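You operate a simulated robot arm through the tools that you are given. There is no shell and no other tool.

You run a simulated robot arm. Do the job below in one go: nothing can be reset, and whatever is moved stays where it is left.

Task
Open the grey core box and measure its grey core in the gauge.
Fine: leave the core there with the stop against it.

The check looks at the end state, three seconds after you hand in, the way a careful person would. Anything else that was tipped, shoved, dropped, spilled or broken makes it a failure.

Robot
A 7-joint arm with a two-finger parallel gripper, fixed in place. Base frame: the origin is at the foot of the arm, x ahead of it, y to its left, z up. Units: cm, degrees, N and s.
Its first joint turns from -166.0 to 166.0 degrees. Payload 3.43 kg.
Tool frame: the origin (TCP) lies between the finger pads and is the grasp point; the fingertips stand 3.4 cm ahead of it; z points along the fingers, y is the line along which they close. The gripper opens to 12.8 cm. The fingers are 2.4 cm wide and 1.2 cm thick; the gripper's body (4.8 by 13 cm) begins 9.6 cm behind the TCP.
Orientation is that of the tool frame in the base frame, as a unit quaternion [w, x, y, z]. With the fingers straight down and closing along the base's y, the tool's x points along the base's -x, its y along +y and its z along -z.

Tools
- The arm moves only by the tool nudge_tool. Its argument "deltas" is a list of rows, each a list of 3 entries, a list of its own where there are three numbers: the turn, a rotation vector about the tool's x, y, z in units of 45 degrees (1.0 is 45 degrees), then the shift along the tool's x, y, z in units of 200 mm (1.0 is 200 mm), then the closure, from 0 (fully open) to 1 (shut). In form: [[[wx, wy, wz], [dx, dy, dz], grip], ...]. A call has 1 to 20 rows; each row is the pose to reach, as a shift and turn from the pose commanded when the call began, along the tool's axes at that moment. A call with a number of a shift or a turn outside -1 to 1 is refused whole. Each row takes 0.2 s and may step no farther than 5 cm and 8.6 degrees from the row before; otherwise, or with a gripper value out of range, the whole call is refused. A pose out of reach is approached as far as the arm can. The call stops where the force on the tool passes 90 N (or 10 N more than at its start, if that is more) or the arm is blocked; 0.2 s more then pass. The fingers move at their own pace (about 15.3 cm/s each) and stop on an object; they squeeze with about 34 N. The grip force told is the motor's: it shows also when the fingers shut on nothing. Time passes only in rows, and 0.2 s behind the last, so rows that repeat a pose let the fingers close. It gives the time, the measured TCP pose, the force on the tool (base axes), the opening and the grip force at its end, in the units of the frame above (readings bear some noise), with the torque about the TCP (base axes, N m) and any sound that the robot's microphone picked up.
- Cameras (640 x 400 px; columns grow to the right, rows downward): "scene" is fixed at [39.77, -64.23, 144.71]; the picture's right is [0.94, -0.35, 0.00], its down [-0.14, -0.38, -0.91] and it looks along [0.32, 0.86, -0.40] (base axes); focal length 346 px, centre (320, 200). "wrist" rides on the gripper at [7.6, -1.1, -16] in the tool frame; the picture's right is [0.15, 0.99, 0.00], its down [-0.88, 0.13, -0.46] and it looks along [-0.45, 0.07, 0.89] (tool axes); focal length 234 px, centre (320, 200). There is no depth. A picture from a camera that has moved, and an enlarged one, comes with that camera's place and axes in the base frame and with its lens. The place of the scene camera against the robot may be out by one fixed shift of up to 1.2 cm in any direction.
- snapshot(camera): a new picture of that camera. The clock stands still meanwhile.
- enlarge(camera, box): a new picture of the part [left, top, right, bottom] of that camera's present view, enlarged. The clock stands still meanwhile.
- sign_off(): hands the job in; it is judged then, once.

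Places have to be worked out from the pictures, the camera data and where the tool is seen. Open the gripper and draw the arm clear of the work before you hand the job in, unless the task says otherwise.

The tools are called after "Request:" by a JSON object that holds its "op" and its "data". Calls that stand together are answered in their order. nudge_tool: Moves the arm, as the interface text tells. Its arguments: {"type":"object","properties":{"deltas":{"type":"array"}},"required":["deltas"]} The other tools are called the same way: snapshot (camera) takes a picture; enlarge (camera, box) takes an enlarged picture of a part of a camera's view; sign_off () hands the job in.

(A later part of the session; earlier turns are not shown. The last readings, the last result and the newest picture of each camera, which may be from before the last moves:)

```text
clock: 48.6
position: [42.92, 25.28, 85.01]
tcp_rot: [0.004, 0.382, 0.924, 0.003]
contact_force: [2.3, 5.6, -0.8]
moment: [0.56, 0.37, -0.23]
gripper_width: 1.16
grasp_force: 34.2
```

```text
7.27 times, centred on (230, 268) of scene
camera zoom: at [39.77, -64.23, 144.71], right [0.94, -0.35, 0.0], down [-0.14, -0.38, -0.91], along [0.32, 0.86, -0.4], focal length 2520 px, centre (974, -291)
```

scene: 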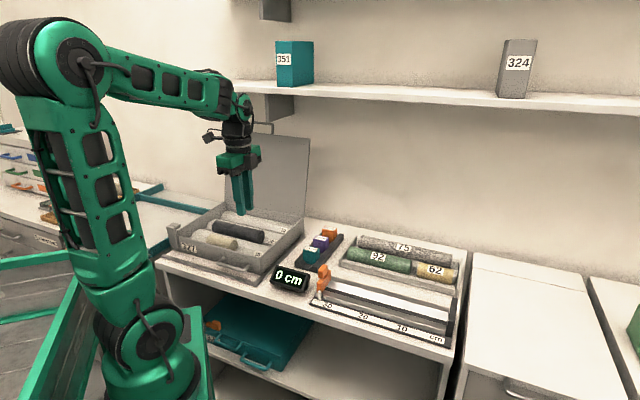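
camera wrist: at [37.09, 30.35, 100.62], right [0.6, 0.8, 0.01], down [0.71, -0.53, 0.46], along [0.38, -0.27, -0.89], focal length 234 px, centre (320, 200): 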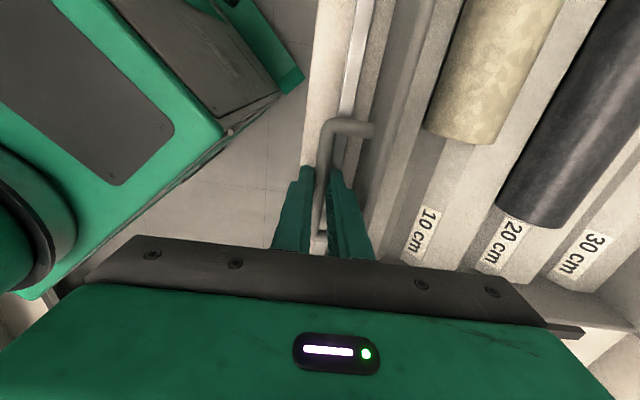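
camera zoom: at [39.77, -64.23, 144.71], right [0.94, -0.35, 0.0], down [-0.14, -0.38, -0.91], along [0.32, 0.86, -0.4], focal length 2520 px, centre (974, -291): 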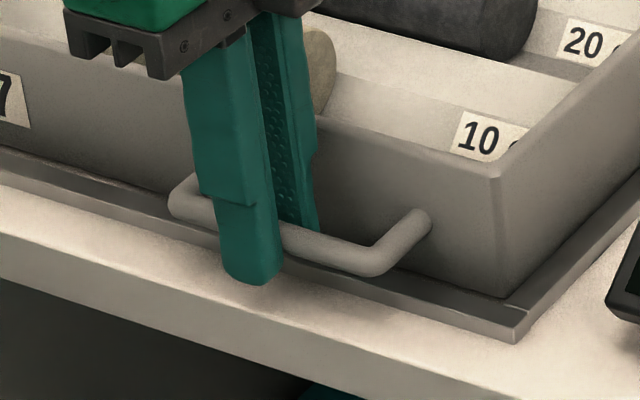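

Nearly in: comparing with the first picture, about 0.5 cm is left. I pull gently a bit more, watching for contact with the rim.

Request:
{"op": "nudge_tool", "data": {"deltas": [[[0, 0, 0], [0, -0.01, 0], 1.0], [[0, 0, 0], [0, -0.02, 0], 1.0], [[0, 0, 0], [0, -0.025, 0], 1.0], [[0, 0, 0], [0, -0.025, 0], 1.0]]}}

Request:
{"op": "enlarge", "data": {"camera": "scene", "box": [140, 190, 310, 296]}}

Request:
{"op": "enlarge", "data": {"camera": "scene", "box": [195, 240, 265, 295]}}

```text
clock: 49.6
position: [42.57, 24.82, 85.03]
tcp_rot: [0.006, 0.382, 0.924, 0.002]
contact_force: [1.9, 0.6, -1.0]
moment: [-0.28, -0.27, -0.18]
gripper_width: 1.17
grasp_force: 34.0
```

```text
3.76 times, centred on (225, 243) of scene
camera zoom: at [39.77, -64.23, 144.71], right [0.94, -0.35, 0.0], down [-0.14, -0.38, -0.91], along [0.32, 0.86, -0.4], focal length 1304 px, centre (678, 38)
```

zoom: 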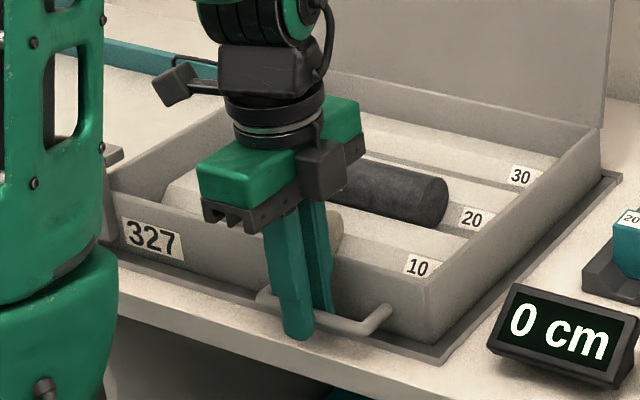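

```text
7.27 times, centred on (230, 268) of scene
camera zoom: at [39.77, -64.23, 144.71], right [0.94, -0.35, 0.0], down [-0.14, -0.38, -0.91], along [0.32, 0.86, -0.4], focal length 2520 px, centre (974, -291)
```

zoom: 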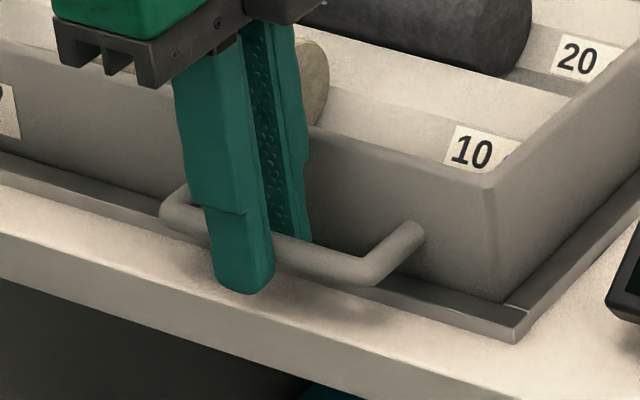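

The label and handle now match the first picture to within a pixel or two, so the box is back in its tray. I release the handle and rise.

Request:
{"op": "nudge_tool", "data": {"deltas": [[[0, 0, 0], [0, 0, 0], 0.9], [[0, 0, 0], [0, 0, 0], 0.83], [[0, 0, 0], [0, 0, 0], 0.83], [[0, 0, 0], [0, 0, -0.1], 0.83], [[0, 0, 0], [0, 0, -0.25], 0.83], [[0, 0, 0], [0, 0, -0.45], 0.83], [[0, 0, 0], [0, 0, -0.65], 0.83], [[0, 0, 0], [0, 0, -0.85], 0.83], [[0, 0, 0], [0, 0, -1.0], 0.83], [[0, 0, 0], [0, 0, -1.0], 0.83]]}}

Request:
{"op": "snapshot", "data": {"camera": "scene"}}

Request:
{"op": "snapshot", "data": {"camera": "wrist"}}

```text
clock: 51.8
position: [42.39, 24.93, 105.13]
tcp_rot: [0.006, 0.382, 0.924, 0.003]
contact_force: [0.7, -0.5, -0.2]
moment: [0.03, -0.04, -0.01]
gripper_width: 2.17
grasp_force: 0.0
```

```text
taken
```

scene: 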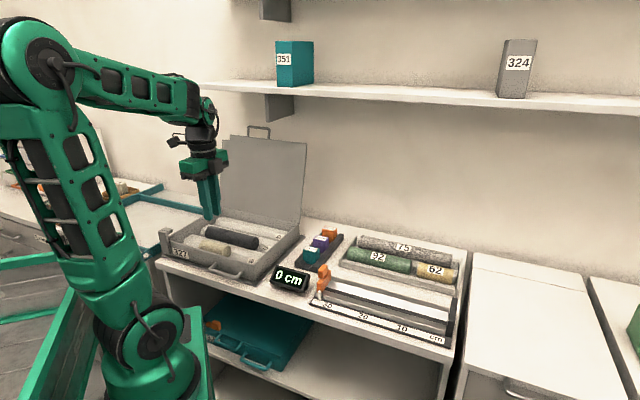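

```text
taken
camera wrist: at [36.05, 29.48, 120.81], right [0.6, 0.8, 0.01], down [0.71, -0.53, 0.46], along [0.38, -0.27, -0.89], focal length 234 px, centre (320, 200)
```

wrist: 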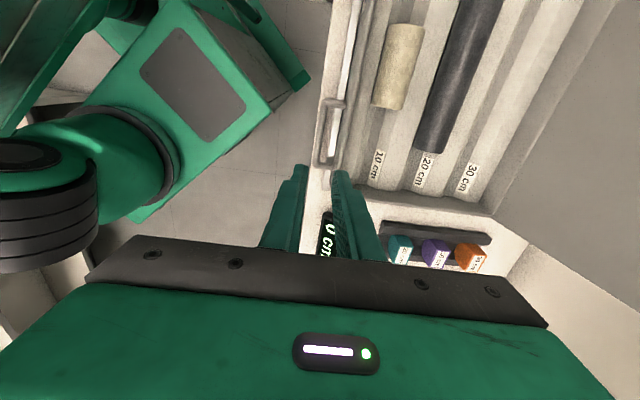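

Box is back in place with the lid standing open. Now I move so that the wrist camera looks straight down on the cores.

Request:
{"op": "nudge_tool", "data": {"deltas": [[[0, 0, 0], [0.02, 0.14, -0.05], 0.6], [[0, 0, 0], [0.04, 0.28, -0.1], 0.6], [[0, 0, 0], [0.06, 0.42, -0.15], 0.6], [[0, 0, 0], [0.08, 0.56, -0.2], 0.6], [[0, 0, 0], [0.1, 0.72, -0.25], 0.6], [[0, 0, 0], [0.12, 0.86, -0.3], 0.6], [[0, 0, 0], [0.12, 0.86, -0.3], 0.6]]}}

Request:
{"op": "snapshot", "data": {"camera": "wrist"}}

```text
clock: 53.4
position: [52.68, 38.9, 111.15]
tcp_rot: [0.006, 0.383, 0.924, 0.002]
contact_force: [-0.3, -1.2, -1.2]
moment: [0.04, -0.01, 0.01]
gripper_width: 5.13
grasp_force: 0.1
```

```text
taken
camera wrist: at [46.45, 43.46, 127.04], right [0.6, 0.8, 0.01], down [0.71, -0.53, 0.46], along [0.38, -0.27, -0.89], focal length 234 px, centre (320, 200)
```

wrist: 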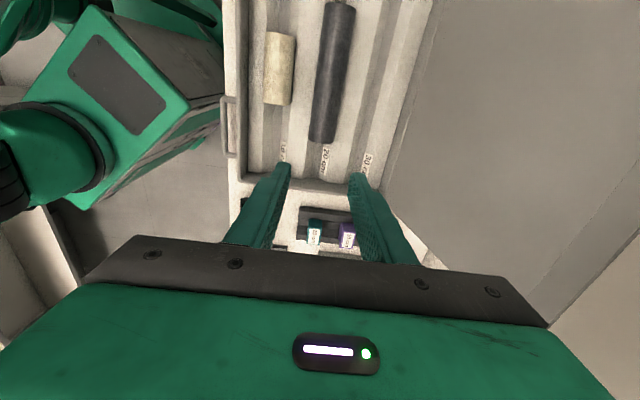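

Request:
{"op": "enlarge", "data": {"camera": "wrist", "box": [220, 0, 420, 200]}}

Request:
{"op": "enlarge", "data": {"camera": "scene", "box": [170, 205, 300, 285]}}

```text
2.00 times, centred on (320, 100) of wrist
camera zoom: at [46.45, 43.46, 127.04], right [0.6, 0.8, 0.01], down [0.71, -0.53, 0.46], along [0.38, -0.27, -0.89], focal length 468 px, centre (320, 400)
```

zoom: 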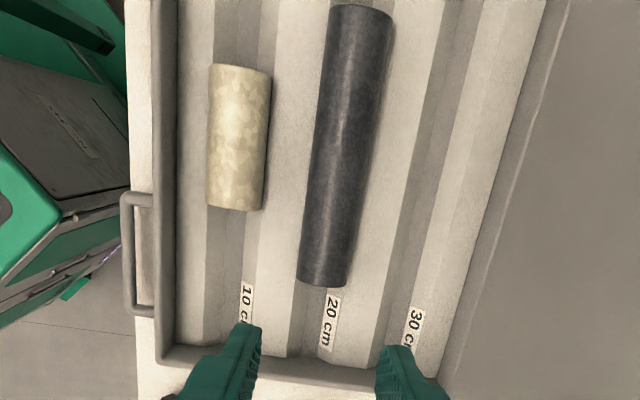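

```text
4.92 times, centred on (235, 245) of scene
camera zoom: at [39.77, -64.23, 144.71], right [0.94, -0.35, 0.0], down [-0.14, -0.38, -0.91], along [0.32, 0.86, -0.4], focal length 1706 px, centre (738, -22)
```

zoom: 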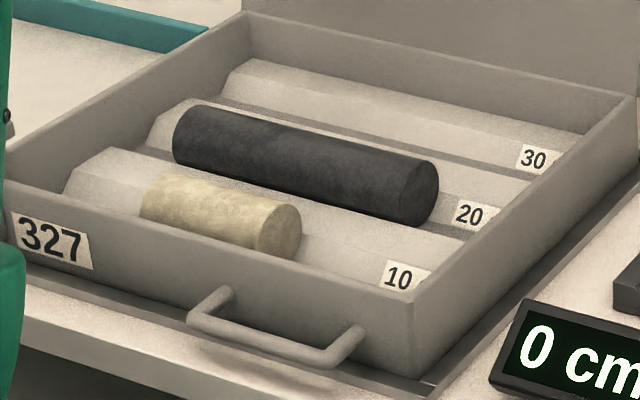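

The dark grey core is about 19.7 cm long and 4.7 cm thick, centred near a≈2.2, b≈65.6. I check the channel profile around it for finger room.

Request:
{"op": "enlarge", "data": {"camera": "scene", "box": [245, 215, 305, 265]}}

Request:
{"op": "enlarge", "data": {"camera": "scene", "box": [175, 210, 235, 255]}}

Request:
{"op": "enlarge", "data": {"camera": "wrist", "box": [260, 80, 400, 190]}}

```text
8.00 times, centred on (275, 240) of scene
camera zoom: at [39.77, -64.23, 144.71], right [0.94, -0.35, 0.0], down [-0.14, -0.38, -0.91], along [0.32, 0.86, -0.4], focal length 2772 px, centre (680, -120)
```

zoom: 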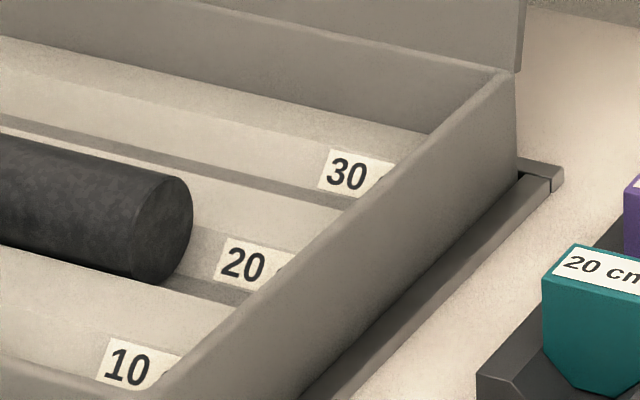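

```text
8.89 times, centred on (205, 232) of scene
camera zoom: at [39.77, -64.23, 144.71], right [0.94, -0.35, 0.0], down [-0.14, -0.38, -0.91], along [0.32, 0.86, -0.4], focal length 3080 px, centre (1342, -89)
```

zoom: 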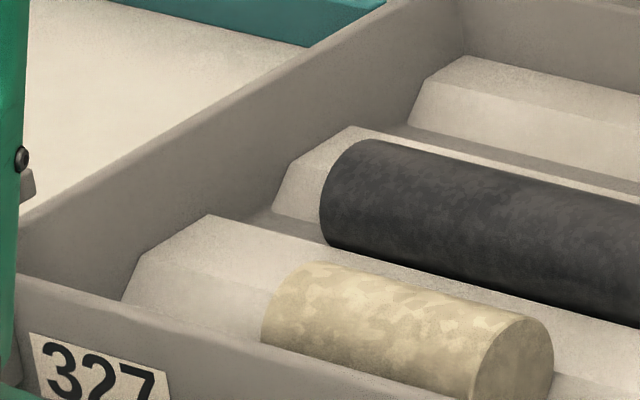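

```text
3.64 times, centred on (330, 135) of wrist
camera zoom: at [46.45, 43.46, 127.04], right [0.6, 0.8, 0.01], down [0.71, -0.53, 0.46], along [0.38, -0.27, -0.89], focal length 852 px, centre (284, 436)
```

zoom: 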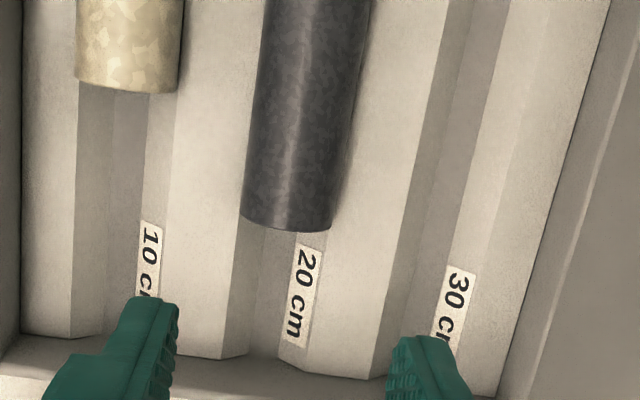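

Ridge tops lie roughly 1 cm below the core's axis, so the fingertips can straddle the core just above the ridges. I move over the core's middle at z≈97 with a 6.4 cm opening and look again.

Request:
{"op": "nudge_tool", "data": {"deltas": [[[0, 0, 0], [0.1, 0.01, 0.12], 0.5], [[0, 0, 0], [0.2, 0.02, 0.25], 0.5], [[0, 0, 0], [0.3, 0.03, 0.4], 0.5], [[0, 0, 0], [0.372, 0.0375, 0.55], 0.5], [[0, 0, 0], [0.372, 0.0375, 0.7], 0.5], [[0, 0, 0], [0.372, 0.0375, 0.7], 0.5]]}}

Request:
{"op": "snapshot", "data": {"camera": "wrist"}}

Request:
{"op": "enlarge", "data": {"camera": "scene", "box": [170, 185, 310, 285]}}

```text
clock: 54.8
position: [48.2, 44.7, 97.22]
tcp_rot: [0.006, 0.383, 0.924, 0.002]
contact_force: [0.1, -0.2, 0.0]
moment: [-0.02, 0.04, 0.01]
gripper_width: 6.4
grasp_force: 0.1
```

```text
taken
camera wrist: at [41.85, 49.24, 113.1], right [0.6, 0.8, 0.01], down [0.71, -0.53, 0.46], along [0.38, -0.27, -0.89], focal length 234 px, centre (320, 200)
```

wrist: 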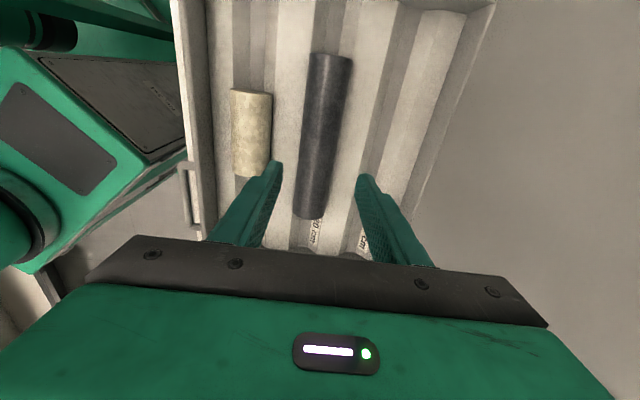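

```text
4.00 times, centred on (240, 235) of scene
camera zoom: at [39.77, -64.23, 144.71], right [0.94, -0.35, 0.0], down [-0.14, -0.38, -0.91], along [0.32, 0.86, -0.4], focal length 1386 px, centre (640, 60)
```

zoom: 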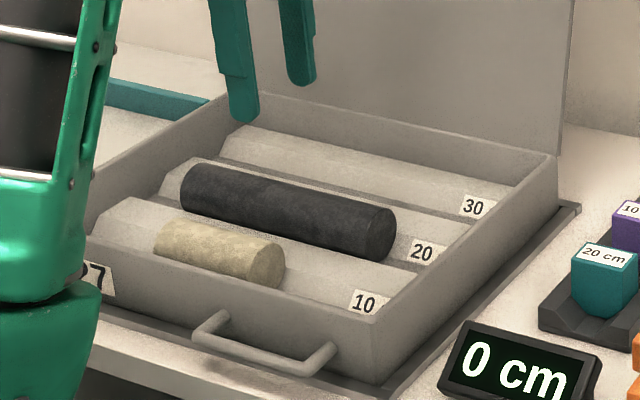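

The core's centre is at a≈2.4, b≈65.8, right under the tool. I descend to z≈88.5 and check alignment.

Request:
{"op": "nudge_tool", "data": {"deltas": [[[0, 0, 0], [0, 0.006, 0.15], 0.5], [[0, 0, 0], [0, 0.006, 0.3], 0.5], [[0, 0, 0], [0, 0.006, 0.4], 0.5], [[0, 0, 0], [0, 0.006, 0.435], 0.5], [[0, 0, 0], [0, 0.006, 0.435], 0.5]]}}

Request:
{"op": "enlarge", "data": {"camera": "wrist", "box": [220, 40, 420, 240]}}

Request:
{"op": "enlarge", "data": {"camera": "scene", "box": [190, 200, 280, 270]}}

```text
clock: 56.0
position: [48.39, 44.56, 88.4]
tcp_rot: [0.006, 0.383, 0.924, 0.002]
contact_force: [-0.9, 0.1, -0.8]
moment: [-0.05, 0.03, 0.0]
gripper_width: 6.41
grasp_force: 0.1
```

```text
2.00 times, centred on (320, 140) of wrist
camera zoom: at [42.14, 49.17, 104.22], right [0.6, 0.8, 0.01], down [0.71, -0.53, 0.46], along [0.38, -0.27, -0.89], focal length 468 px, centre (320, 320)
```

zoom: 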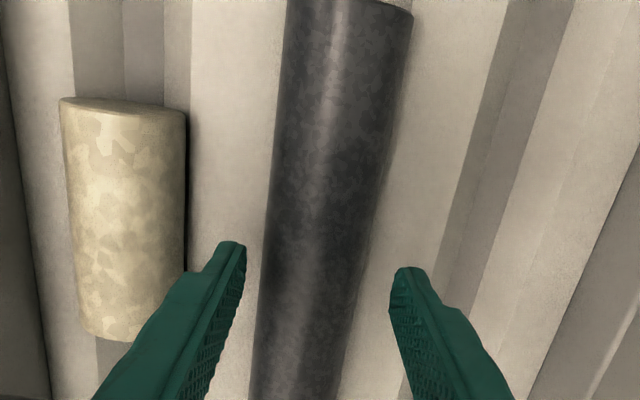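

```text
5.71 times, centred on (235, 235) of scene
camera zoom: at [39.77, -64.23, 144.71], right [0.94, -0.35, 0.0], down [-0.14, -0.38, -0.91], along [0.32, 0.86, -0.4], focal length 1980 px, centre (806, 0)
```

zoom: 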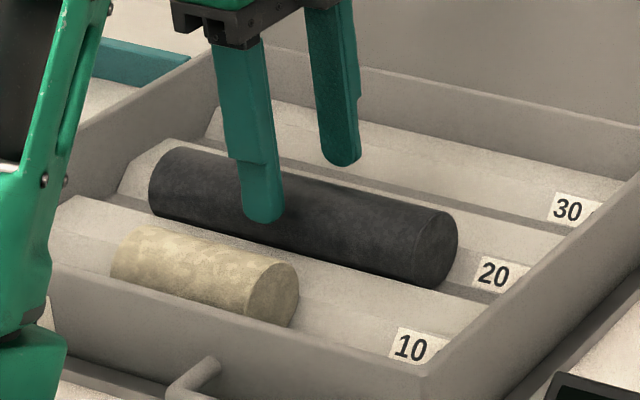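

The fingers straddle the core evenly. I descend the last 2.2 cm so the tips are just above the ridges.

Request:
{"op": "nudge_tool", "data": {"deltas": [[[0, 0, 0], [0, 0, 0.04], 0.5], [[0, 0, 0], [0, 0, 0.08], 0.5], [[0, 0, 0], [0, 0, 0.105], 0.5], [[0, 0, 0], [0, 0, 0.105], 0.5]]}}

Request:
{"op": "enlarge", "data": {"camera": "scene", "box": [200, 210, 260, 260]}}

Request:
{"op": "enlarge", "data": {"camera": "wrist", "box": [220, 40, 420, 240]}}

```text
clock: 57.0
position: [48.3, 44.71, 86.25]
tcp_rot: [0.006, 0.383, 0.924, 0.003]
contact_force: [0.6, 0.3, 0.7]
moment: [-0.01, -0.01, -0.02]
gripper_width: 6.4
grasp_force: 0.0
```

```text
8.00 times, centred on (230, 235) of scene
camera zoom: at [39.77, -64.23, 144.71], right [0.94, -0.35, 0.0], down [-0.14, -0.38, -0.91], along [0.32, 0.86, -0.4], focal length 2772 px, centre (1040, -80)
```

zoom: 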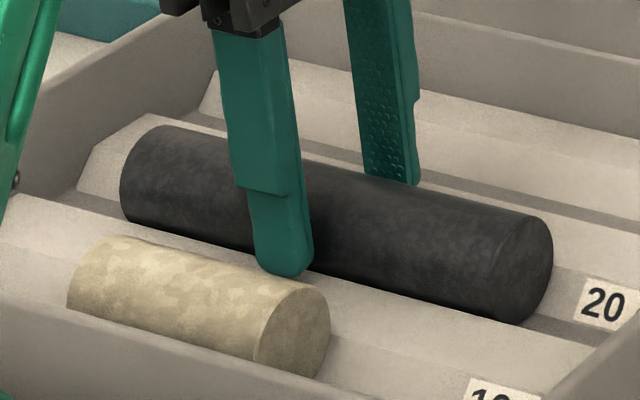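

```text
2.00 times, centred on (320, 140) of wrist
camera zoom: at [42.04, 49.21, 102.05], right [0.6, 0.8, 0.01], down [0.71, -0.53, 0.46], along [0.38, -0.27, -0.89], focal length 468 px, centre (320, 320)
```

zoom: 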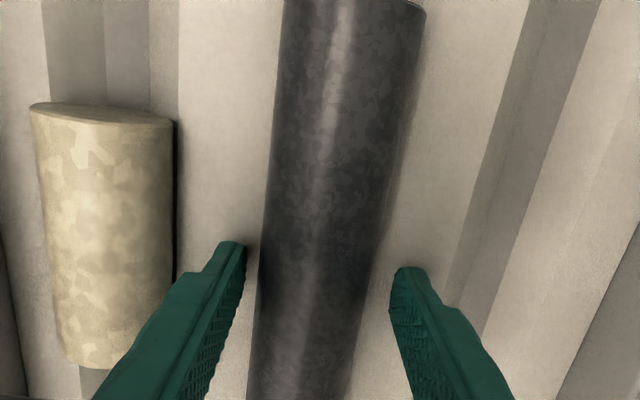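

No contact yet and the tips are beside the core's lower half. I close on the core.

Request:
{"op": "nudge_tool", "data": {"deltas": [[[0, 0, 0], [0, 0, 0], 0.56], [[0, 0, 0], [0, 0, 0], 0.62], [[0, 0, 0], [0, 0, 0], 0.8], [[0, 0, 0], [0, 0, 0], 1.0], [[0, 0, 0], [0, 0, 0], 1.0]]}}

Request:
{"op": "enlarge", "data": {"camera": "scene", "box": [200, 210, 260, 260]}}

```text
clock: 58.2
position: [48.25, 44.65, 86.33]
tcp_rot: [0.005, 0.383, 0.924, 0.002]
contact_force: [-5.8, -4.5, 0.3]
moment: [-0.21, 0.14, -0.7]
gripper_width: 4.72
grasp_force: 33.8
```

```text
8.00 times, centred on (230, 235) of scene
camera zoom: at [39.77, -64.23, 144.71], right [0.94, -0.35, 0.0], down [-0.14, -0.38, -0.91], along [0.32, 0.86, -0.4], focal length 2772 px, centre (1040, -80)
```

zoom: 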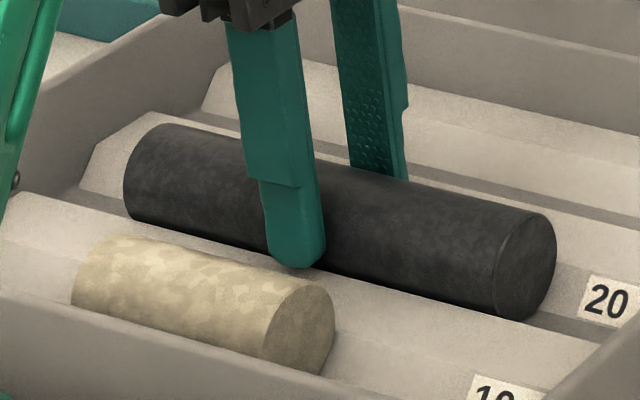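

The core is gripped (4.72 cm). I lift slowly by 3 cm and check.

Request:
{"op": "nudge_tool", "data": {"deltas": [[[0, 0, 0], [0, -0.003, -0.02], 1.0], [[0, 0, 0], [0, -0.003, -0.05], 1.0], [[0, 0, 0], [0, -0.003, -0.1], 1.0], [[0, 0, 0], [0, -0.003, -0.15], 1.0], [[0, 0, 0], [0, -0.003, -0.15], 1.0]]}}

Request:
{"op": "enlarge", "data": {"camera": "scene", "box": [170, 185, 310, 285]}}

Request:
{"op": "snapshot", "data": {"camera": "wrist"}}

```text
clock: 59.4
position: [48.18, 44.58, 89.28]
tcp_rot: [0.006, 0.382, 0.924, 0.003]
contact_force: [-1.1, 0.8, -9.2]
moment: [0.0, 0.0, -0.02]
gripper_width: 4.77
grasp_force: 34.4
```

```text
4.00 times, centred on (240, 235) of scene
camera zoom: at [39.77, -64.23, 144.71], right [0.94, -0.35, 0.0], down [-0.14, -0.38, -0.91], along [0.32, 0.86, -0.4], focal length 1386 px, centre (640, 60)
```

zoom: 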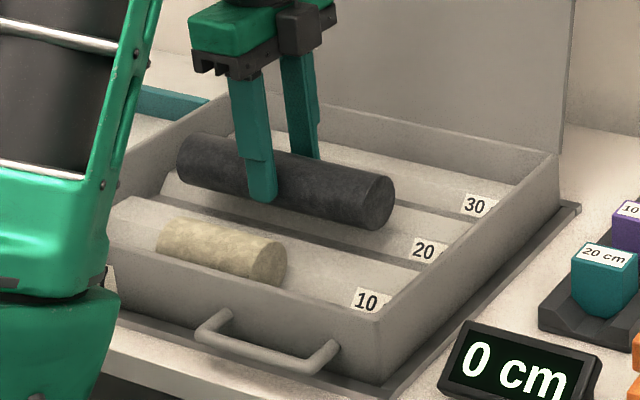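

```text
taken
camera wrist: at [41.97, 49.24, 105.11], right [0.6, 0.8, 0.01], down [0.71, -0.53, 0.46], along [0.38, -0.27, -0.89], focal length 234 px, centre (320, 200)
```

wrist: 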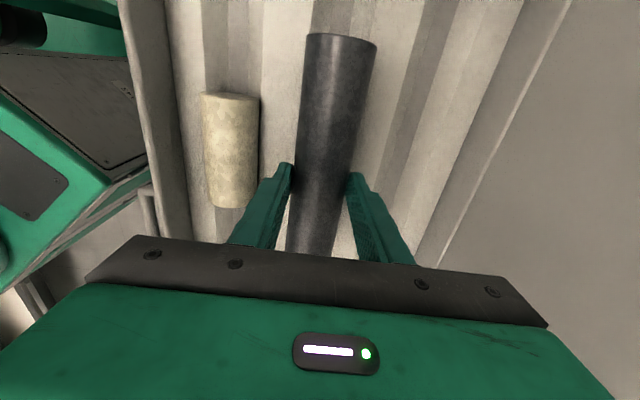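

The core hangs level, weight about 9 N. I lift it clear of the box and carry it right toward the gauge at safe height.

Request:
{"op": "nudge_tool", "data": {"deltas": [[[0, 0, 0], [0, 0, -0.1], 1.0], [[0, 0, 0], [0, 0, -0.22], 1.0], [[0, 0, 0], [0, 0, -0.36], 1.0], [[0, 0, 0], [0, 0, -0.5], 1.0], [[0, 0, 0], [0, 0, -0.62], 1.0], [[0, 0, 0], [0, 0, -0.7], 1.0], [[0, 0, 0], [0, 0, -0.7], 1.0]]}}

Request:
{"op": "nudge_tool", "data": {"deltas": [[[0, 0, 0], [-0.08, -0.02, 0], 1.0], [[0, 0, 0], [-0.2, -0.05, 0], 1.0], [[0, 0, 0], [-0.35, -0.09, 0], 1.0], [[0, 0, 0], [-0.5, -0.13, 0], 1.0], [[0, 0, 0], [-0.65, -0.17, 0], 1.0], [[0, 0, 0], [-0.8, -0.21, 0], 1.0], [[0, 0, 0], [-0.92, -0.24, 0], 1.0], [[0, 0, 0], [-1.0, -0.26, 0], 1.0], [[0, 0, 0], [-1.0, -0.26, 0], 1.0]]}}

Request:
{"op": "snapshot", "data": {"camera": "wrist"}}

Request:
{"op": "snapshot", "data": {"camera": "scene"}}

```text
clock: 61.0
position: [47.91, 44.6, 103.16]
tcp_rot: [0.006, 0.383, 0.924, 0.003]
contact_force: [0.4, -0.4, -10.2]
moment: [0.01, -0.04, 0.02]
gripper_width: 4.75
grasp_force: 33.6
```

```text
clock: 63.0
position: [58.47, 27.01, 103.46]
tcp_rot: [0.006, 0.383, 0.924, 0.002]
contact_force: [0.1, -0.5, -9.8]
moment: [0.0, -0.03, 0.02]
gripper_width: 4.79
grasp_force: 34.6
```

```text
taken
camera wrist: at [52.27, 31.49, 119.25], right [0.6, 0.8, 0.01], down [0.71, -0.53, 0.46], along [0.38, -0.27, -0.89], focal length 234 px, centre (320, 200)
```

wrist: 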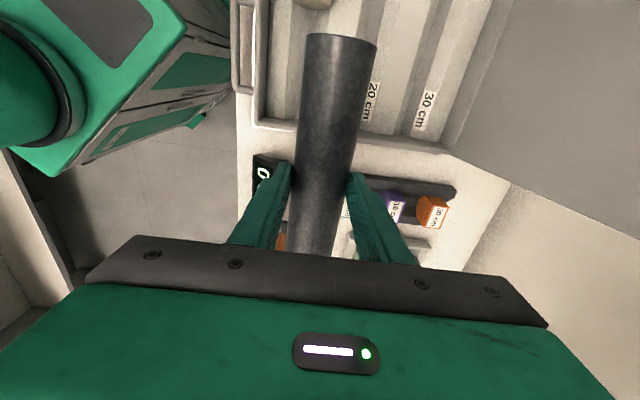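

```text
taken
```

scene: 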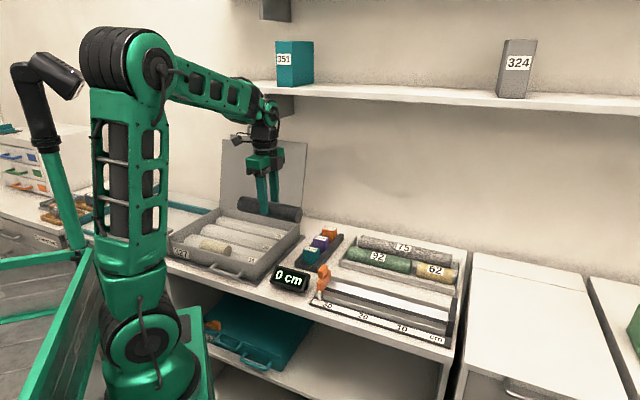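

Carrying steadily. I continue right another 20 cm toward the gauge.

Request:
{"op": "nudge_tool", "data": {"deltas": [[[0, 0, 0], [-0.08, -0.01, 0], 1.0], [[0, 0, 0], [-0.2, -0.03, 0], 1.0], [[0, 0, 0], [-0.35, -0.05, 0], 1.0], [[0, 0, 0], [-0.5, -0.08, 0], 1.0], [[0, 0, 0], [-0.65, -0.1, 0], 1.0], [[0, 0, 0], [-0.8, -0.13, 0], 1.0], [[0, 0, 0], [-0.92, -0.14, 0], 1.0], [[0, 0, 0], [-1.0, -0.15, 0], 1.0], [[0, 0, 0], [-1.0, -0.15, 0], 1.0]]}}

Request:
{"op": "snapshot", "data": {"camera": "wrist"}}

Request:
{"op": "enlarge", "data": {"camera": "scene", "box": [140, 190, 310, 296]}}

Request:
{"op": "enlarge", "data": {"camera": "scene", "box": [290, 180, 480, 360]}}

```text
clock: 65.0
position: [70.5, 10.57, 103.57]
tcp_rot: [0.005, 0.383, 0.924, 0.001]
contact_force: [-0.1, -0.8, -9.6]
moment: [0.01, 0.01, 0.05]
gripper_width: 4.76
grasp_force: 34.1
```

```text
taken
camera wrist: at [64.26, 15.18, 119.5], right [0.6, 0.8, 0.01], down [0.71, -0.53, 0.46], along [0.38, -0.27, -0.89], focal length 234 px, centre (320, 200)
```

wrist: 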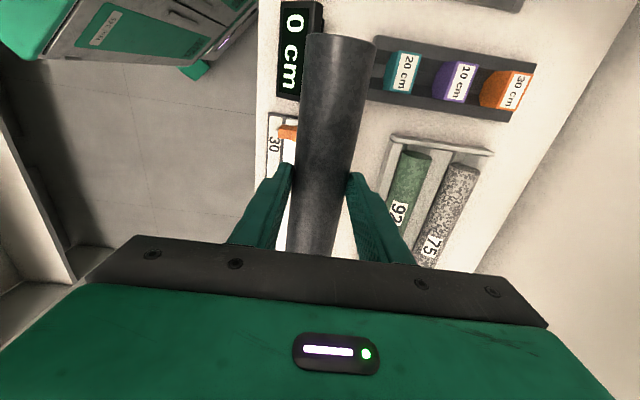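

```text
3.76 times, centred on (225, 243) of scene
camera zoom: at [39.77, -64.23, 144.71], right [0.94, -0.35, 0.0], down [-0.14, -0.38, -0.91], along [0.32, 0.86, -0.4], focal length 1304 px, centre (678, 38)
```

zoom: 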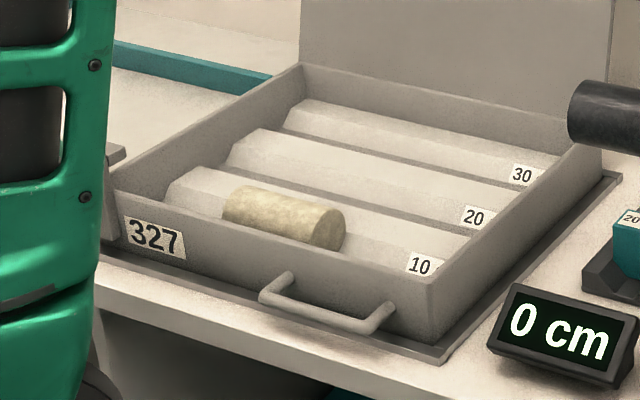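

```text
2.22 times, centred on (385, 270) of scene
camera zoom: at [39.77, -64.23, 144.71], right [0.94, -0.35, 0.0], down [-0.14, -0.38, -0.91], along [0.32, 0.86, -0.4], focal length 770 px, centre (176, 44)
```

zoom: 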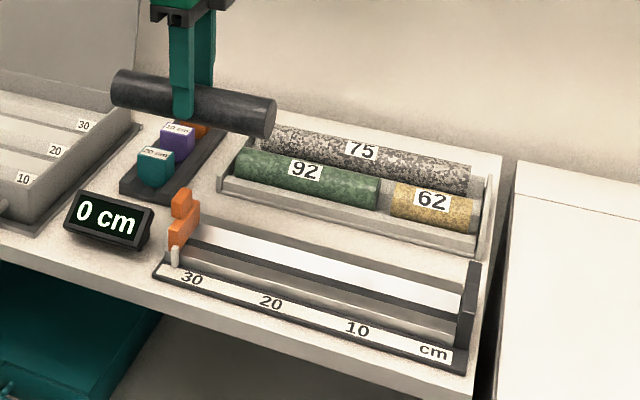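

The box is within about 0.3 cm of its first place with the cream core undisturbed. I move on past the gauge, a little to its back side, so the camera can see the trough beside the held core.

Request:
{"op": "nudge_tool", "data": {"deltas": [[[0, 0, 0], [-0.08, 0.03, 0], 1.0], [[0, 0, 0], [-0.2, 0.07, 0], 1.0], [[0, 0, 0], [-0.35, 0.12, 0], 1.0], [[0, 0, 0], [-0.5, 0.17, 0], 1.0], [[0, 0, 0], [-0.65, 0.22, 0], 1.0], [[0, 0, 0], [-0.8, 0.27, 0], 1.0], [[0, 0, 0], [-0.92, 0.31, 0], 1.0], [[0, 0, 0], [-1.0, 0.34, 0], 1.0], [[0, 0, 0], [-1.0, 0.34, 0], 1.0]]}}

Request:
{"op": "snapshot", "data": {"camera": "wrist"}}

Request:
{"op": "enlarge", "data": {"camera": "wrist", "box": [150, 0, 330, 230]}}

```text
clock: 67.0
position: [89.5, 1.29, 103.93]
tcp_rot: [0.006, 0.383, 0.924, 0.001]
contact_force: [-0.7, -0.4, -8.9]
moment: [-0.01, 0.0, 0.0]
gripper_width: 4.73
grasp_force: 34.1
```

```text
taken
camera wrist: at [83.24, 5.76, 119.82], right [0.6, 0.8, 0.01], down [0.71, -0.53, 0.46], along [0.38, -0.27, -0.89], focal length 234 px, centre (320, 200)
```

wrist: 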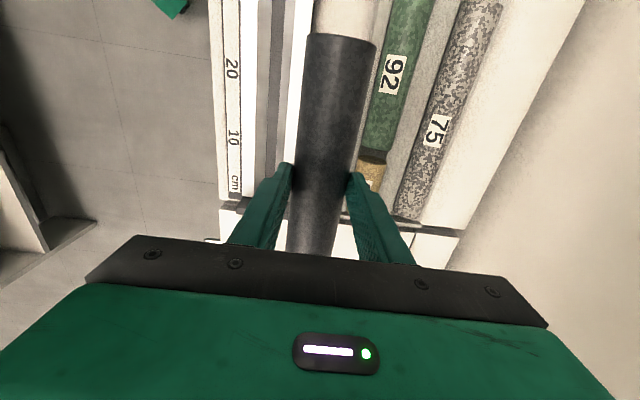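

```text
1.74 times, centred on (240, 115) of wrist
camera zoom: at [83.24, 5.76, 119.82], right [0.6, 0.8, 0.01], down [0.71, -0.53, 0.46], along [0.38, -0.27, -0.89], focal length 407 px, centre (459, 348)
```

zoom: 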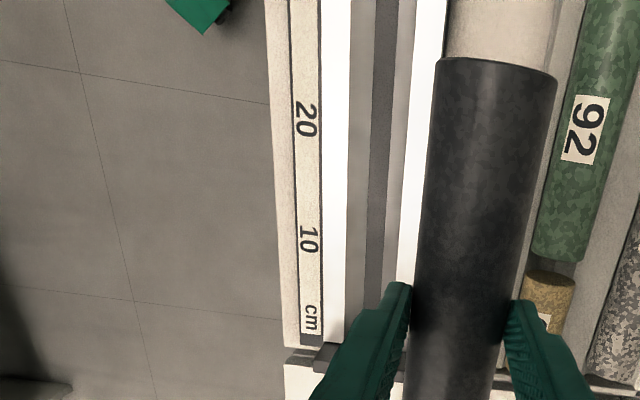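

Scale labels put '20' at a≈55.4 and '10' at a≈65.4, so zero is at a≈75.4; the trough axis is at b≈56.7–57. I bring the core over the trough at z≈97 with about 0.8 cm spare to the zero plate and check the alignment.

Request:
{"op": "nudge_tool", "data": {"deltas": [[[0, 0, 0], [-0.04, -0.08, 0], 1.0], [[0, 0, 0], [-0.07, -0.2, 0.05], 1.0], [[0, 0, 0], [-0.1, -0.3, 0.15], 1.0], [[0, 0, 0], [-0.13, -0.375, 0.25], 1.0], [[0, 0, 0], [-0.13, -0.375, 0.35], 1.0], [[0, 0, 0], [-0.13, -0.375, 0.35], 1.0]]}}

Request:
{"op": "snapshot", "data": {"camera": "wrist"}}

Request:
{"op": "enlarge", "data": {"camera": "scene", "box": [300, 220, 480, 360]}}

```text
clock: 68.4
position: [86.11, -5.91, 96.8]
tcp_rot: [0.004, 0.383, 0.924, 0.001]
contact_force: [-0.9, 0.4, -9.7]
moment: [-0.01, 0.01, 0.05]
gripper_width: 4.73
grasp_force: 34.3
```

```text
taken
camera wrist: at [79.88, -1.34, 112.54], right [0.6, 0.8, 0.01], down [0.71, -0.53, 0.46], along [0.38, -0.27, -0.89], focal length 234 px, centre (320, 200)
```

wrist: 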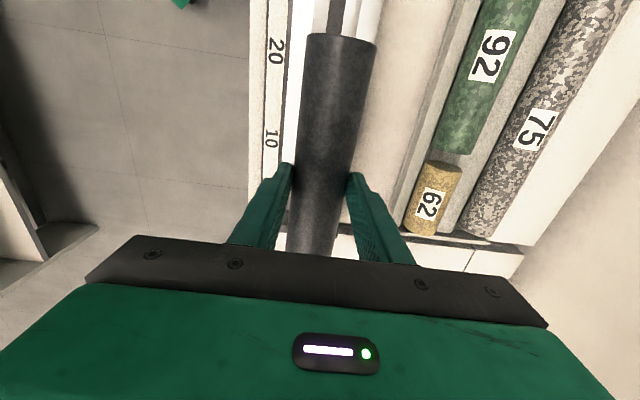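

```text
2.86 times, centred on (390, 290) of scene
camera zoom: at [39.77, -64.23, 144.71], right [0.94, -0.35, 0.0], down [-0.14, -0.38, -0.91], along [0.32, 0.86, -0.4], focal length 990 px, centre (120, -57)
```

zoom: 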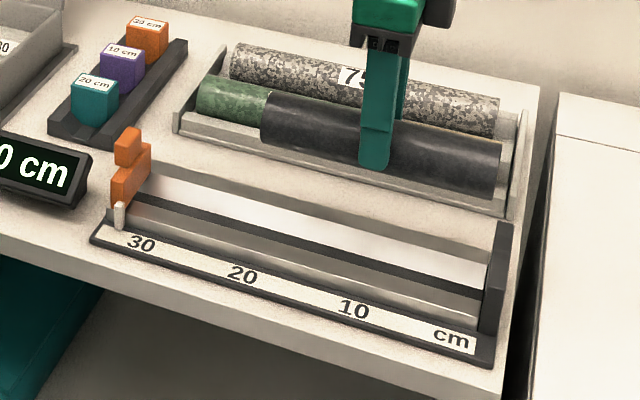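

The core lines up with the trough (b 56.6 vs 56.8). I shift 0.1 cm and lower to z≈89.5.

Request:
{"op": "nudge_tool", "data": {"deltas": [[[0, 0, 0], [0, 0.005, 0.1], 1.0], [[0, 0, 0], [0, 0.005, 0.2], 1.0], [[0, 0, 0], [0, 0.005, 0.3], 1.0], [[0, 0, 0], [0, 0.005, 0.36], 1.0], [[0, 0, 0], [0, 0.005, 0.36], 1.0]]}}

Request:
{"op": "enlarge", "data": {"camera": "scene", "box": [300, 220, 480, 360]}}

Request:
{"op": "enlarge", "data": {"camera": "wrist", "box": [220, 0, 420, 125]}}

```text
clock: 69.6
position: [86.25, -5.9, 89.55]
tcp_rot: [0.004, 0.383, 0.924, 0.002]
contact_force: [0.5, 0.4, -9.9]
moment: [-0.02, 0.02, 0.01]
gripper_width: 4.72
grasp_force: 33.8
```

```text
2.86 times, centred on (390, 290) of scene
camera zoom: at [39.77, -64.23, 144.71], right [0.94, -0.35, 0.0], down [-0.14, -0.38, -0.91], along [0.32, 0.86, -0.4], focal length 990 px, centre (120, -57)
```

zoom: 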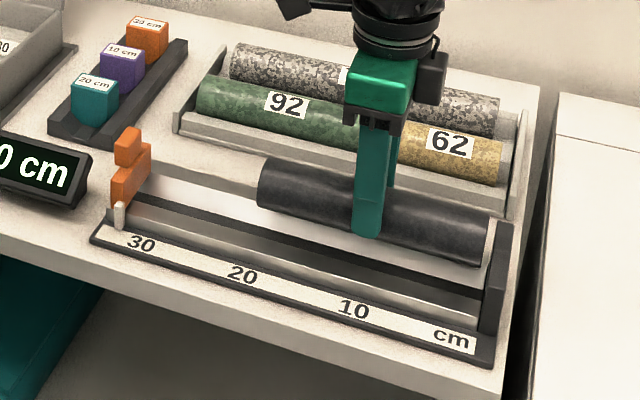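

```text
3.20 times, centred on (320, 62) of wrist
camera zoom: at [80.02, -1.29, 105.31], right [0.6, 0.8, 0.01], down [0.71, -0.53, 0.46], along [0.38, -0.27, -0.89], focal length 749 px, centre (320, 640)
```

zoom: 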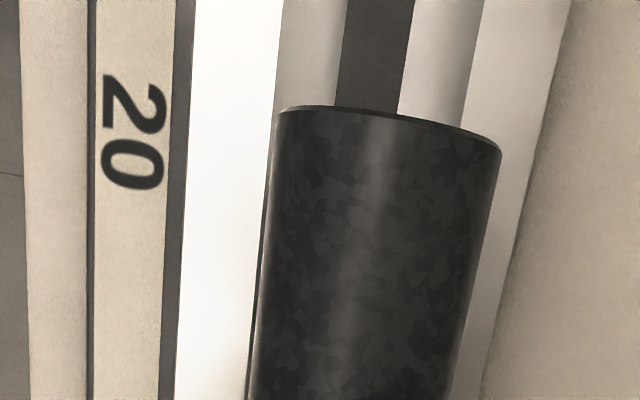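

Alignment with the trough is good. I shift 0.5 cm left for clearance from the zero plate and lower slowly, watching for contact.

Request:
{"op": "nudge_tool", "data": {"deltas": [[[0, 0, 0], [0.015, 0, 0], 1.0], [[0, 0, 0], [0.025, 0, 0.02], 1.0], [[0, 0, 0], [0.025, 0, 0.05], 1.0], [[0, 0, 0], [0.025, 0, 0.08], 1.0], [[0, 0, 0], [0.025, 0, 0.1], 1.0], [[0, 0, 0], [0.025, 0, 0.1], 1.0]]}}

Request:
{"op": "enlarge", "data": {"camera": "scene", "box": [360, 250, 470, 350]}}

```text
clock: 71.0
position: [86.05, -5.51, 87.52]
tcp_rot: [0.006, 0.383, 0.924, 0.002]
contact_force: [0.4, -0.1, -9.5]
moment: [0.01, -0.04, 0.02]
gripper_width: 4.74
grasp_force: 34.0
```

```text
4.00 times, centred on (415, 300) of scene
camera zoom: at [39.77, -64.23, 144.71], right [0.94, -0.35, 0.0], down [-0.14, -0.38, -0.91], along [0.32, 0.86, -0.4], focal length 1386 px, centre (-60, -200)
```

zoom: 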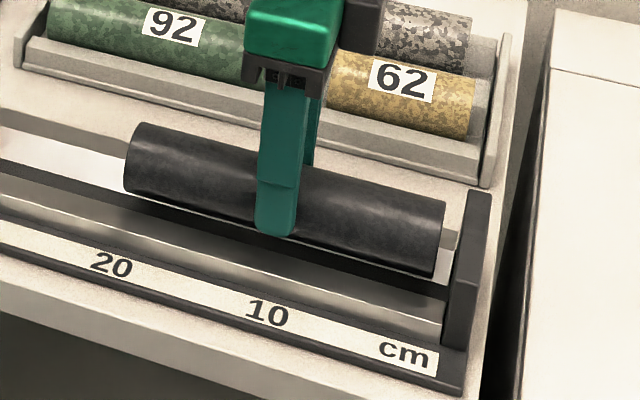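

No contact yet, and there is a visible gap to the zero plate. I keep lowering in small steps.

Request:
{"op": "nudge_tool", "data": {"deltas": [[[0, 0, 0], [0, 0, 0.015], 1.0], [[0, 0, 0], [0, 0, 0.03], 1.0], [[0, 0, 0], [0, 0, 0.045], 1.0], [[0, 0, 0], [0, 0, 0.045], 1.0]]}}

```text
clock: 72.0
position: [85.89, -5.51, 86.73]
tcp_rot: [0.005, 0.382, 0.924, 0.001]
contact_force: [-4.8, -3.8, 2.8]
moment: [0.43, 0.62, 0.41]
gripper_width: 4.74
grasp_force: 34.0
```

Contact: the core is touching the trough (about 12 N support, slightly off to the back and left end first). I shift 0.12 cm forward and settle it a touch lower.

Request:
{"op": "nudge_tool", "data": {"deltas": [[[0, 0, 0], [0, -0.006, 0.0], 1.0], [[0, 0, 0], [0, -0.007, 0.006], 1.0], [[0, 0, 0], [0, -0.007, 0.008], 1.0], [[0, 0, 0], [0, -0.007, 0.008], 1.0]]}}

Request:
{"op": "enlarge", "data": {"camera": "scene", "box": [360, 250, 470, 350]}}

```text
clock: 73.0
position: [85.77, -5.55, 86.6]
tcp_rot: [0.004, 0.384, 0.924, 0.002]
contact_force: [-8.3, -5.1, 2.9]
moment: [-0.09, 0.14, -0.02]
gripper_width: 4.73
grasp_force: 33.6
```

```text
4.00 times, centred on (415, 300) of scene
camera zoom: at [39.77, -64.23, 144.71], right [0.94, -0.35, 0.0], down [-0.14, -0.38, -0.91], along [0.32, 0.86, -0.4], focal length 1386 px, centre (-60, -200)
```

zoom: 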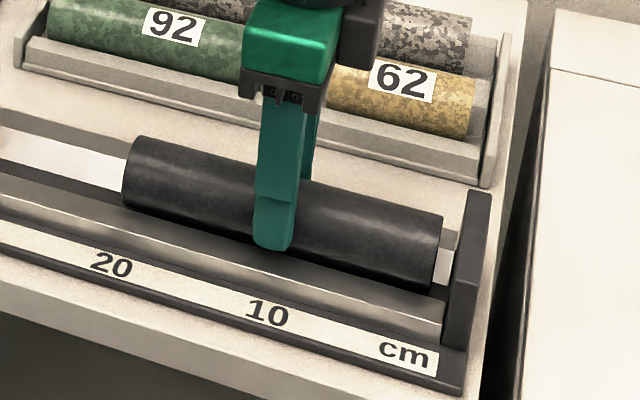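

Both ends seem down now, but the core still leans on the back slope. I shift another 0.15 cm forward and settle 0.1 lower.

Request:
{"op": "nudge_tool", "data": {"deltas": [[[0, 0, 0], [0, -0.005, 0.0], 1.0], [[0, 0, 0], [0, -0.009, 0.003], 1.0], [[0, 0, 0], [0, -0.009, 0.006], 1.0], [[0, 0, 0], [0, -0.009, 0.006], 1.0]]}}

```text
clock: 74.0
position: [85.86, -5.69, 86.44]
tcp_rot: [0.005, 0.383, 0.924, 0.002]
contact_force: [-8.4, -7.3, 11.8]
moment: [0.04, 0.23, 0.09]
gripper_width: 4.74
grasp_force: 34.4
```

The core is still riding on the back slope, so the trough's centre is a bit further forward. I shift 0.3 cm forward without lowering.

Request:
{"op": "nudge_tool", "data": {"deltas": [[[0, 0, 0], [0, -0.005, 0.0], 1.0], [[0, 0, 0], [0, -0.01, 0.0], 1.0], [[0, 0, 0], [0, -0.015, 0.0], 1.0], [[0, 0, 0], [0, -0.015, 0.0], 1.0]]}}

Request:
{"op": "enlarge", "data": {"camera": "wrist", "box": [220, 0, 420, 125]}}

```text
clock: 75.0
position: [85.69, -5.9, 86.4]
tcp_rot: [0.006, 0.381, 0.924, 0.003]
contact_force: [11.7, 6.3, 0.0]
moment: [0.13, -0.53, -0.41]
gripper_width: 4.74
grasp_force: 33.9
```

```text
3.20 times, centred on (320, 62) of wrist
camera zoom: at [79.4, -1.29, 102.13], right [0.59, 0.8, 0.01], down [0.71, -0.53, 0.47], along [0.38, -0.27, -0.89], focal length 749 px, centre (320, 640)
```

zoom: 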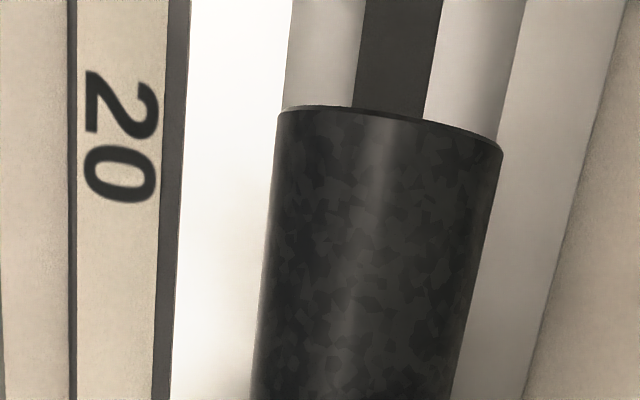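

Now it bears on the front slope, so it is seated between the two (centre b≈56.5). I re-centre by 0.12 cm and slide the core right toward the zero plate in small steps.

Request:
{"op": "nudge_tool", "data": {"deltas": [[[0, 0, 0], [0, 0.006, 0.0], 1.0], [[0, 0, 0], [-0.01, 0.006, 0.0], 1.0], [[0, 0, 0], [-0.02, 0.006, 0.0], 1.0], [[0, 0, 0], [-0.03, 0.006, 0.0], 1.0], [[0, 0, 0], [-0.03, 0.006, 0.0], 1.0]]}}

Request:
{"op": "enlarge", "data": {"camera": "scene", "box": [360, 250, 470, 350]}}

```text
clock: 76.2
position: [86.11, -6.22, 86.26]
tcp_rot: [0.005, 0.384, 0.923, 0.001]
contact_force: [1.7, 6.9, -3.7]
moment: [0.21, -0.06, 0.08]
gripper_width: 4.77
grasp_force: 33.6
```

```text
4.00 times, centred on (415, 300) of scene
camera zoom: at [39.77, -64.23, 144.71], right [0.94, -0.35, 0.0], down [-0.14, -0.38, -0.91], along [0.32, 0.86, -0.4], focal length 1386 px, centre (-60, -200)
```

zoom: 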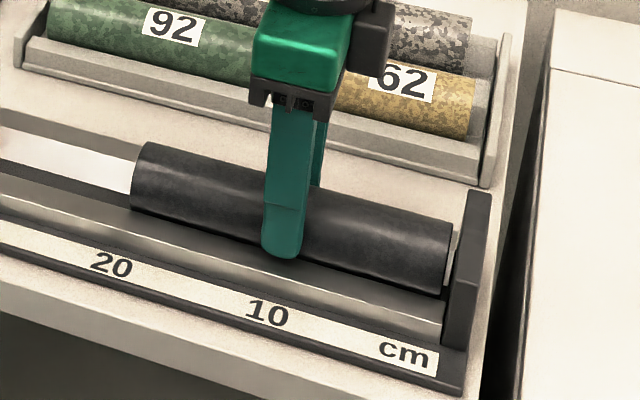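

A small gap to the zero plate remains. I slide on in 0.1 cm steps until it touches.

Request:
{"op": "nudge_tool", "data": {"deltas": [[[0, 0, 0], [-0.005, 0, 0.0], 1.0], [[0, 0, 0], [-0.01, 0, 0.0], 1.0], [[0, 0, 0], [-0.015, 0, 0.0], 1.0], [[0, 0, 0], [-0.015, 0, 0.0], 1.0]]}}

Request:
{"op": "enlarge", "data": {"camera": "scene", "box": [420, 270, 470, 320]}}

```text
clock: 77.2
position: [86.4, -6.61, 86.26]
tcp_rot: [0.006, 0.383, 0.924, 0.001]
contact_force: [0.9, 2.9, -5.6]
moment: [0.01, -0.1, 0.07]
gripper_width: 4.76
grasp_force: 33.9
```

```text
8.00 times, centred on (445, 295) of scene
camera zoom: at [39.77, -64.23, 144.71], right [0.94, -0.35, 0.0], down [-0.14, -0.38, -0.91], along [0.32, 0.86, -0.4], focal length 2772 px, centre (-680, -560)
```

zoom: 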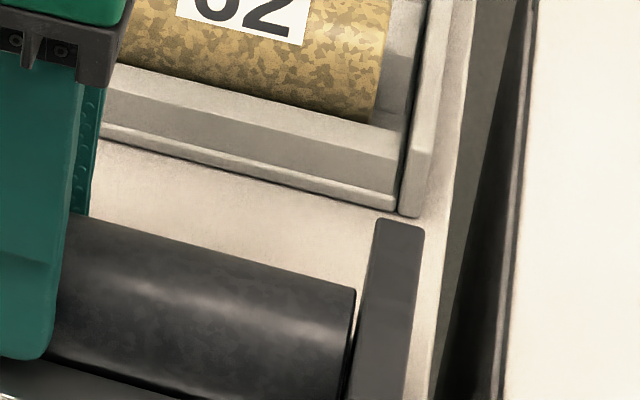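

Almost touching. A further 0.2 cm.

Request:
{"op": "nudge_tool", "data": {"deltas": [[[0, 0, 0], [-0.005, 0, 0.0], 1.0], [[0, 0, 0], [-0.01, 0, 0.0], 1.0], [[0, 0, 0], [-0.01, 0, 0.0], 1.0]]}}

Request:
{"op": "enlarge", "data": {"camera": "scene", "box": [420, 285, 460, 325]}}

```text
clock: 78.0
position: [86.47, -6.55, 86.37]
tcp_rot: [0.006, 0.383, 0.924, 0.003]
contact_force: [0.2, 2.4, -4.1]
moment: [0.16, 0.1, -0.11]
gripper_width: 4.75
grasp_force: 34.1
```

```text
10.00 times, centred on (440, 305) of scene
camera zoom: at [39.77, -64.23, 144.71], right [0.94, -0.35, 0.0], down [-0.14, -0.38, -0.91], along [0.32, 0.86, -0.4], focal length 3465 px, centre (-880, -850)
```

zoom: 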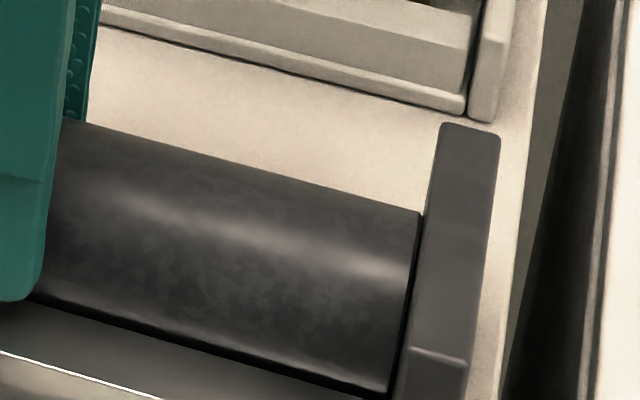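

The core is at the zero plate and seated in the trough. I open the fingers slightly to release it and look.

Request:
{"op": "nudge_tool", "data": {"deltas": [[[0, 0, 0], [0, 0, 0], 0.6], [[0, 0, 0], [0, 0, 0], 0.55], [[0, 0, 0], [0, 0, 0], 0.52], [[0, 0, 0], [0, 0, 0], 0.52]]}}

Request:
{"op": "enlarge", "data": {"camera": "scene", "box": [300, 240, 480, 360]}}

```text
clock: 79.0
position: [86.36, -6.64, 86.37]
tcp_rot: [0.005, 0.384, 0.923, 0.002]
contact_force: [0.5, 0.0, -0.4]
moment: [0.0, -0.01, -0.01]
gripper_width: 6.16
grasp_force: 0.0
```

```text
3.33 times, centred on (390, 300) of scene
camera zoom: at [39.77, -64.23, 144.71], right [0.94, -0.35, 0.0], down [-0.14, -0.38, -0.91], along [0.32, 0.86, -0.4], focal length 1155 px, centre (87, -133)
```

zoom: 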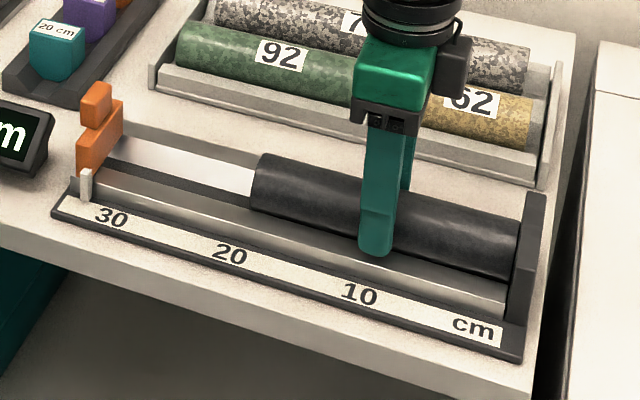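

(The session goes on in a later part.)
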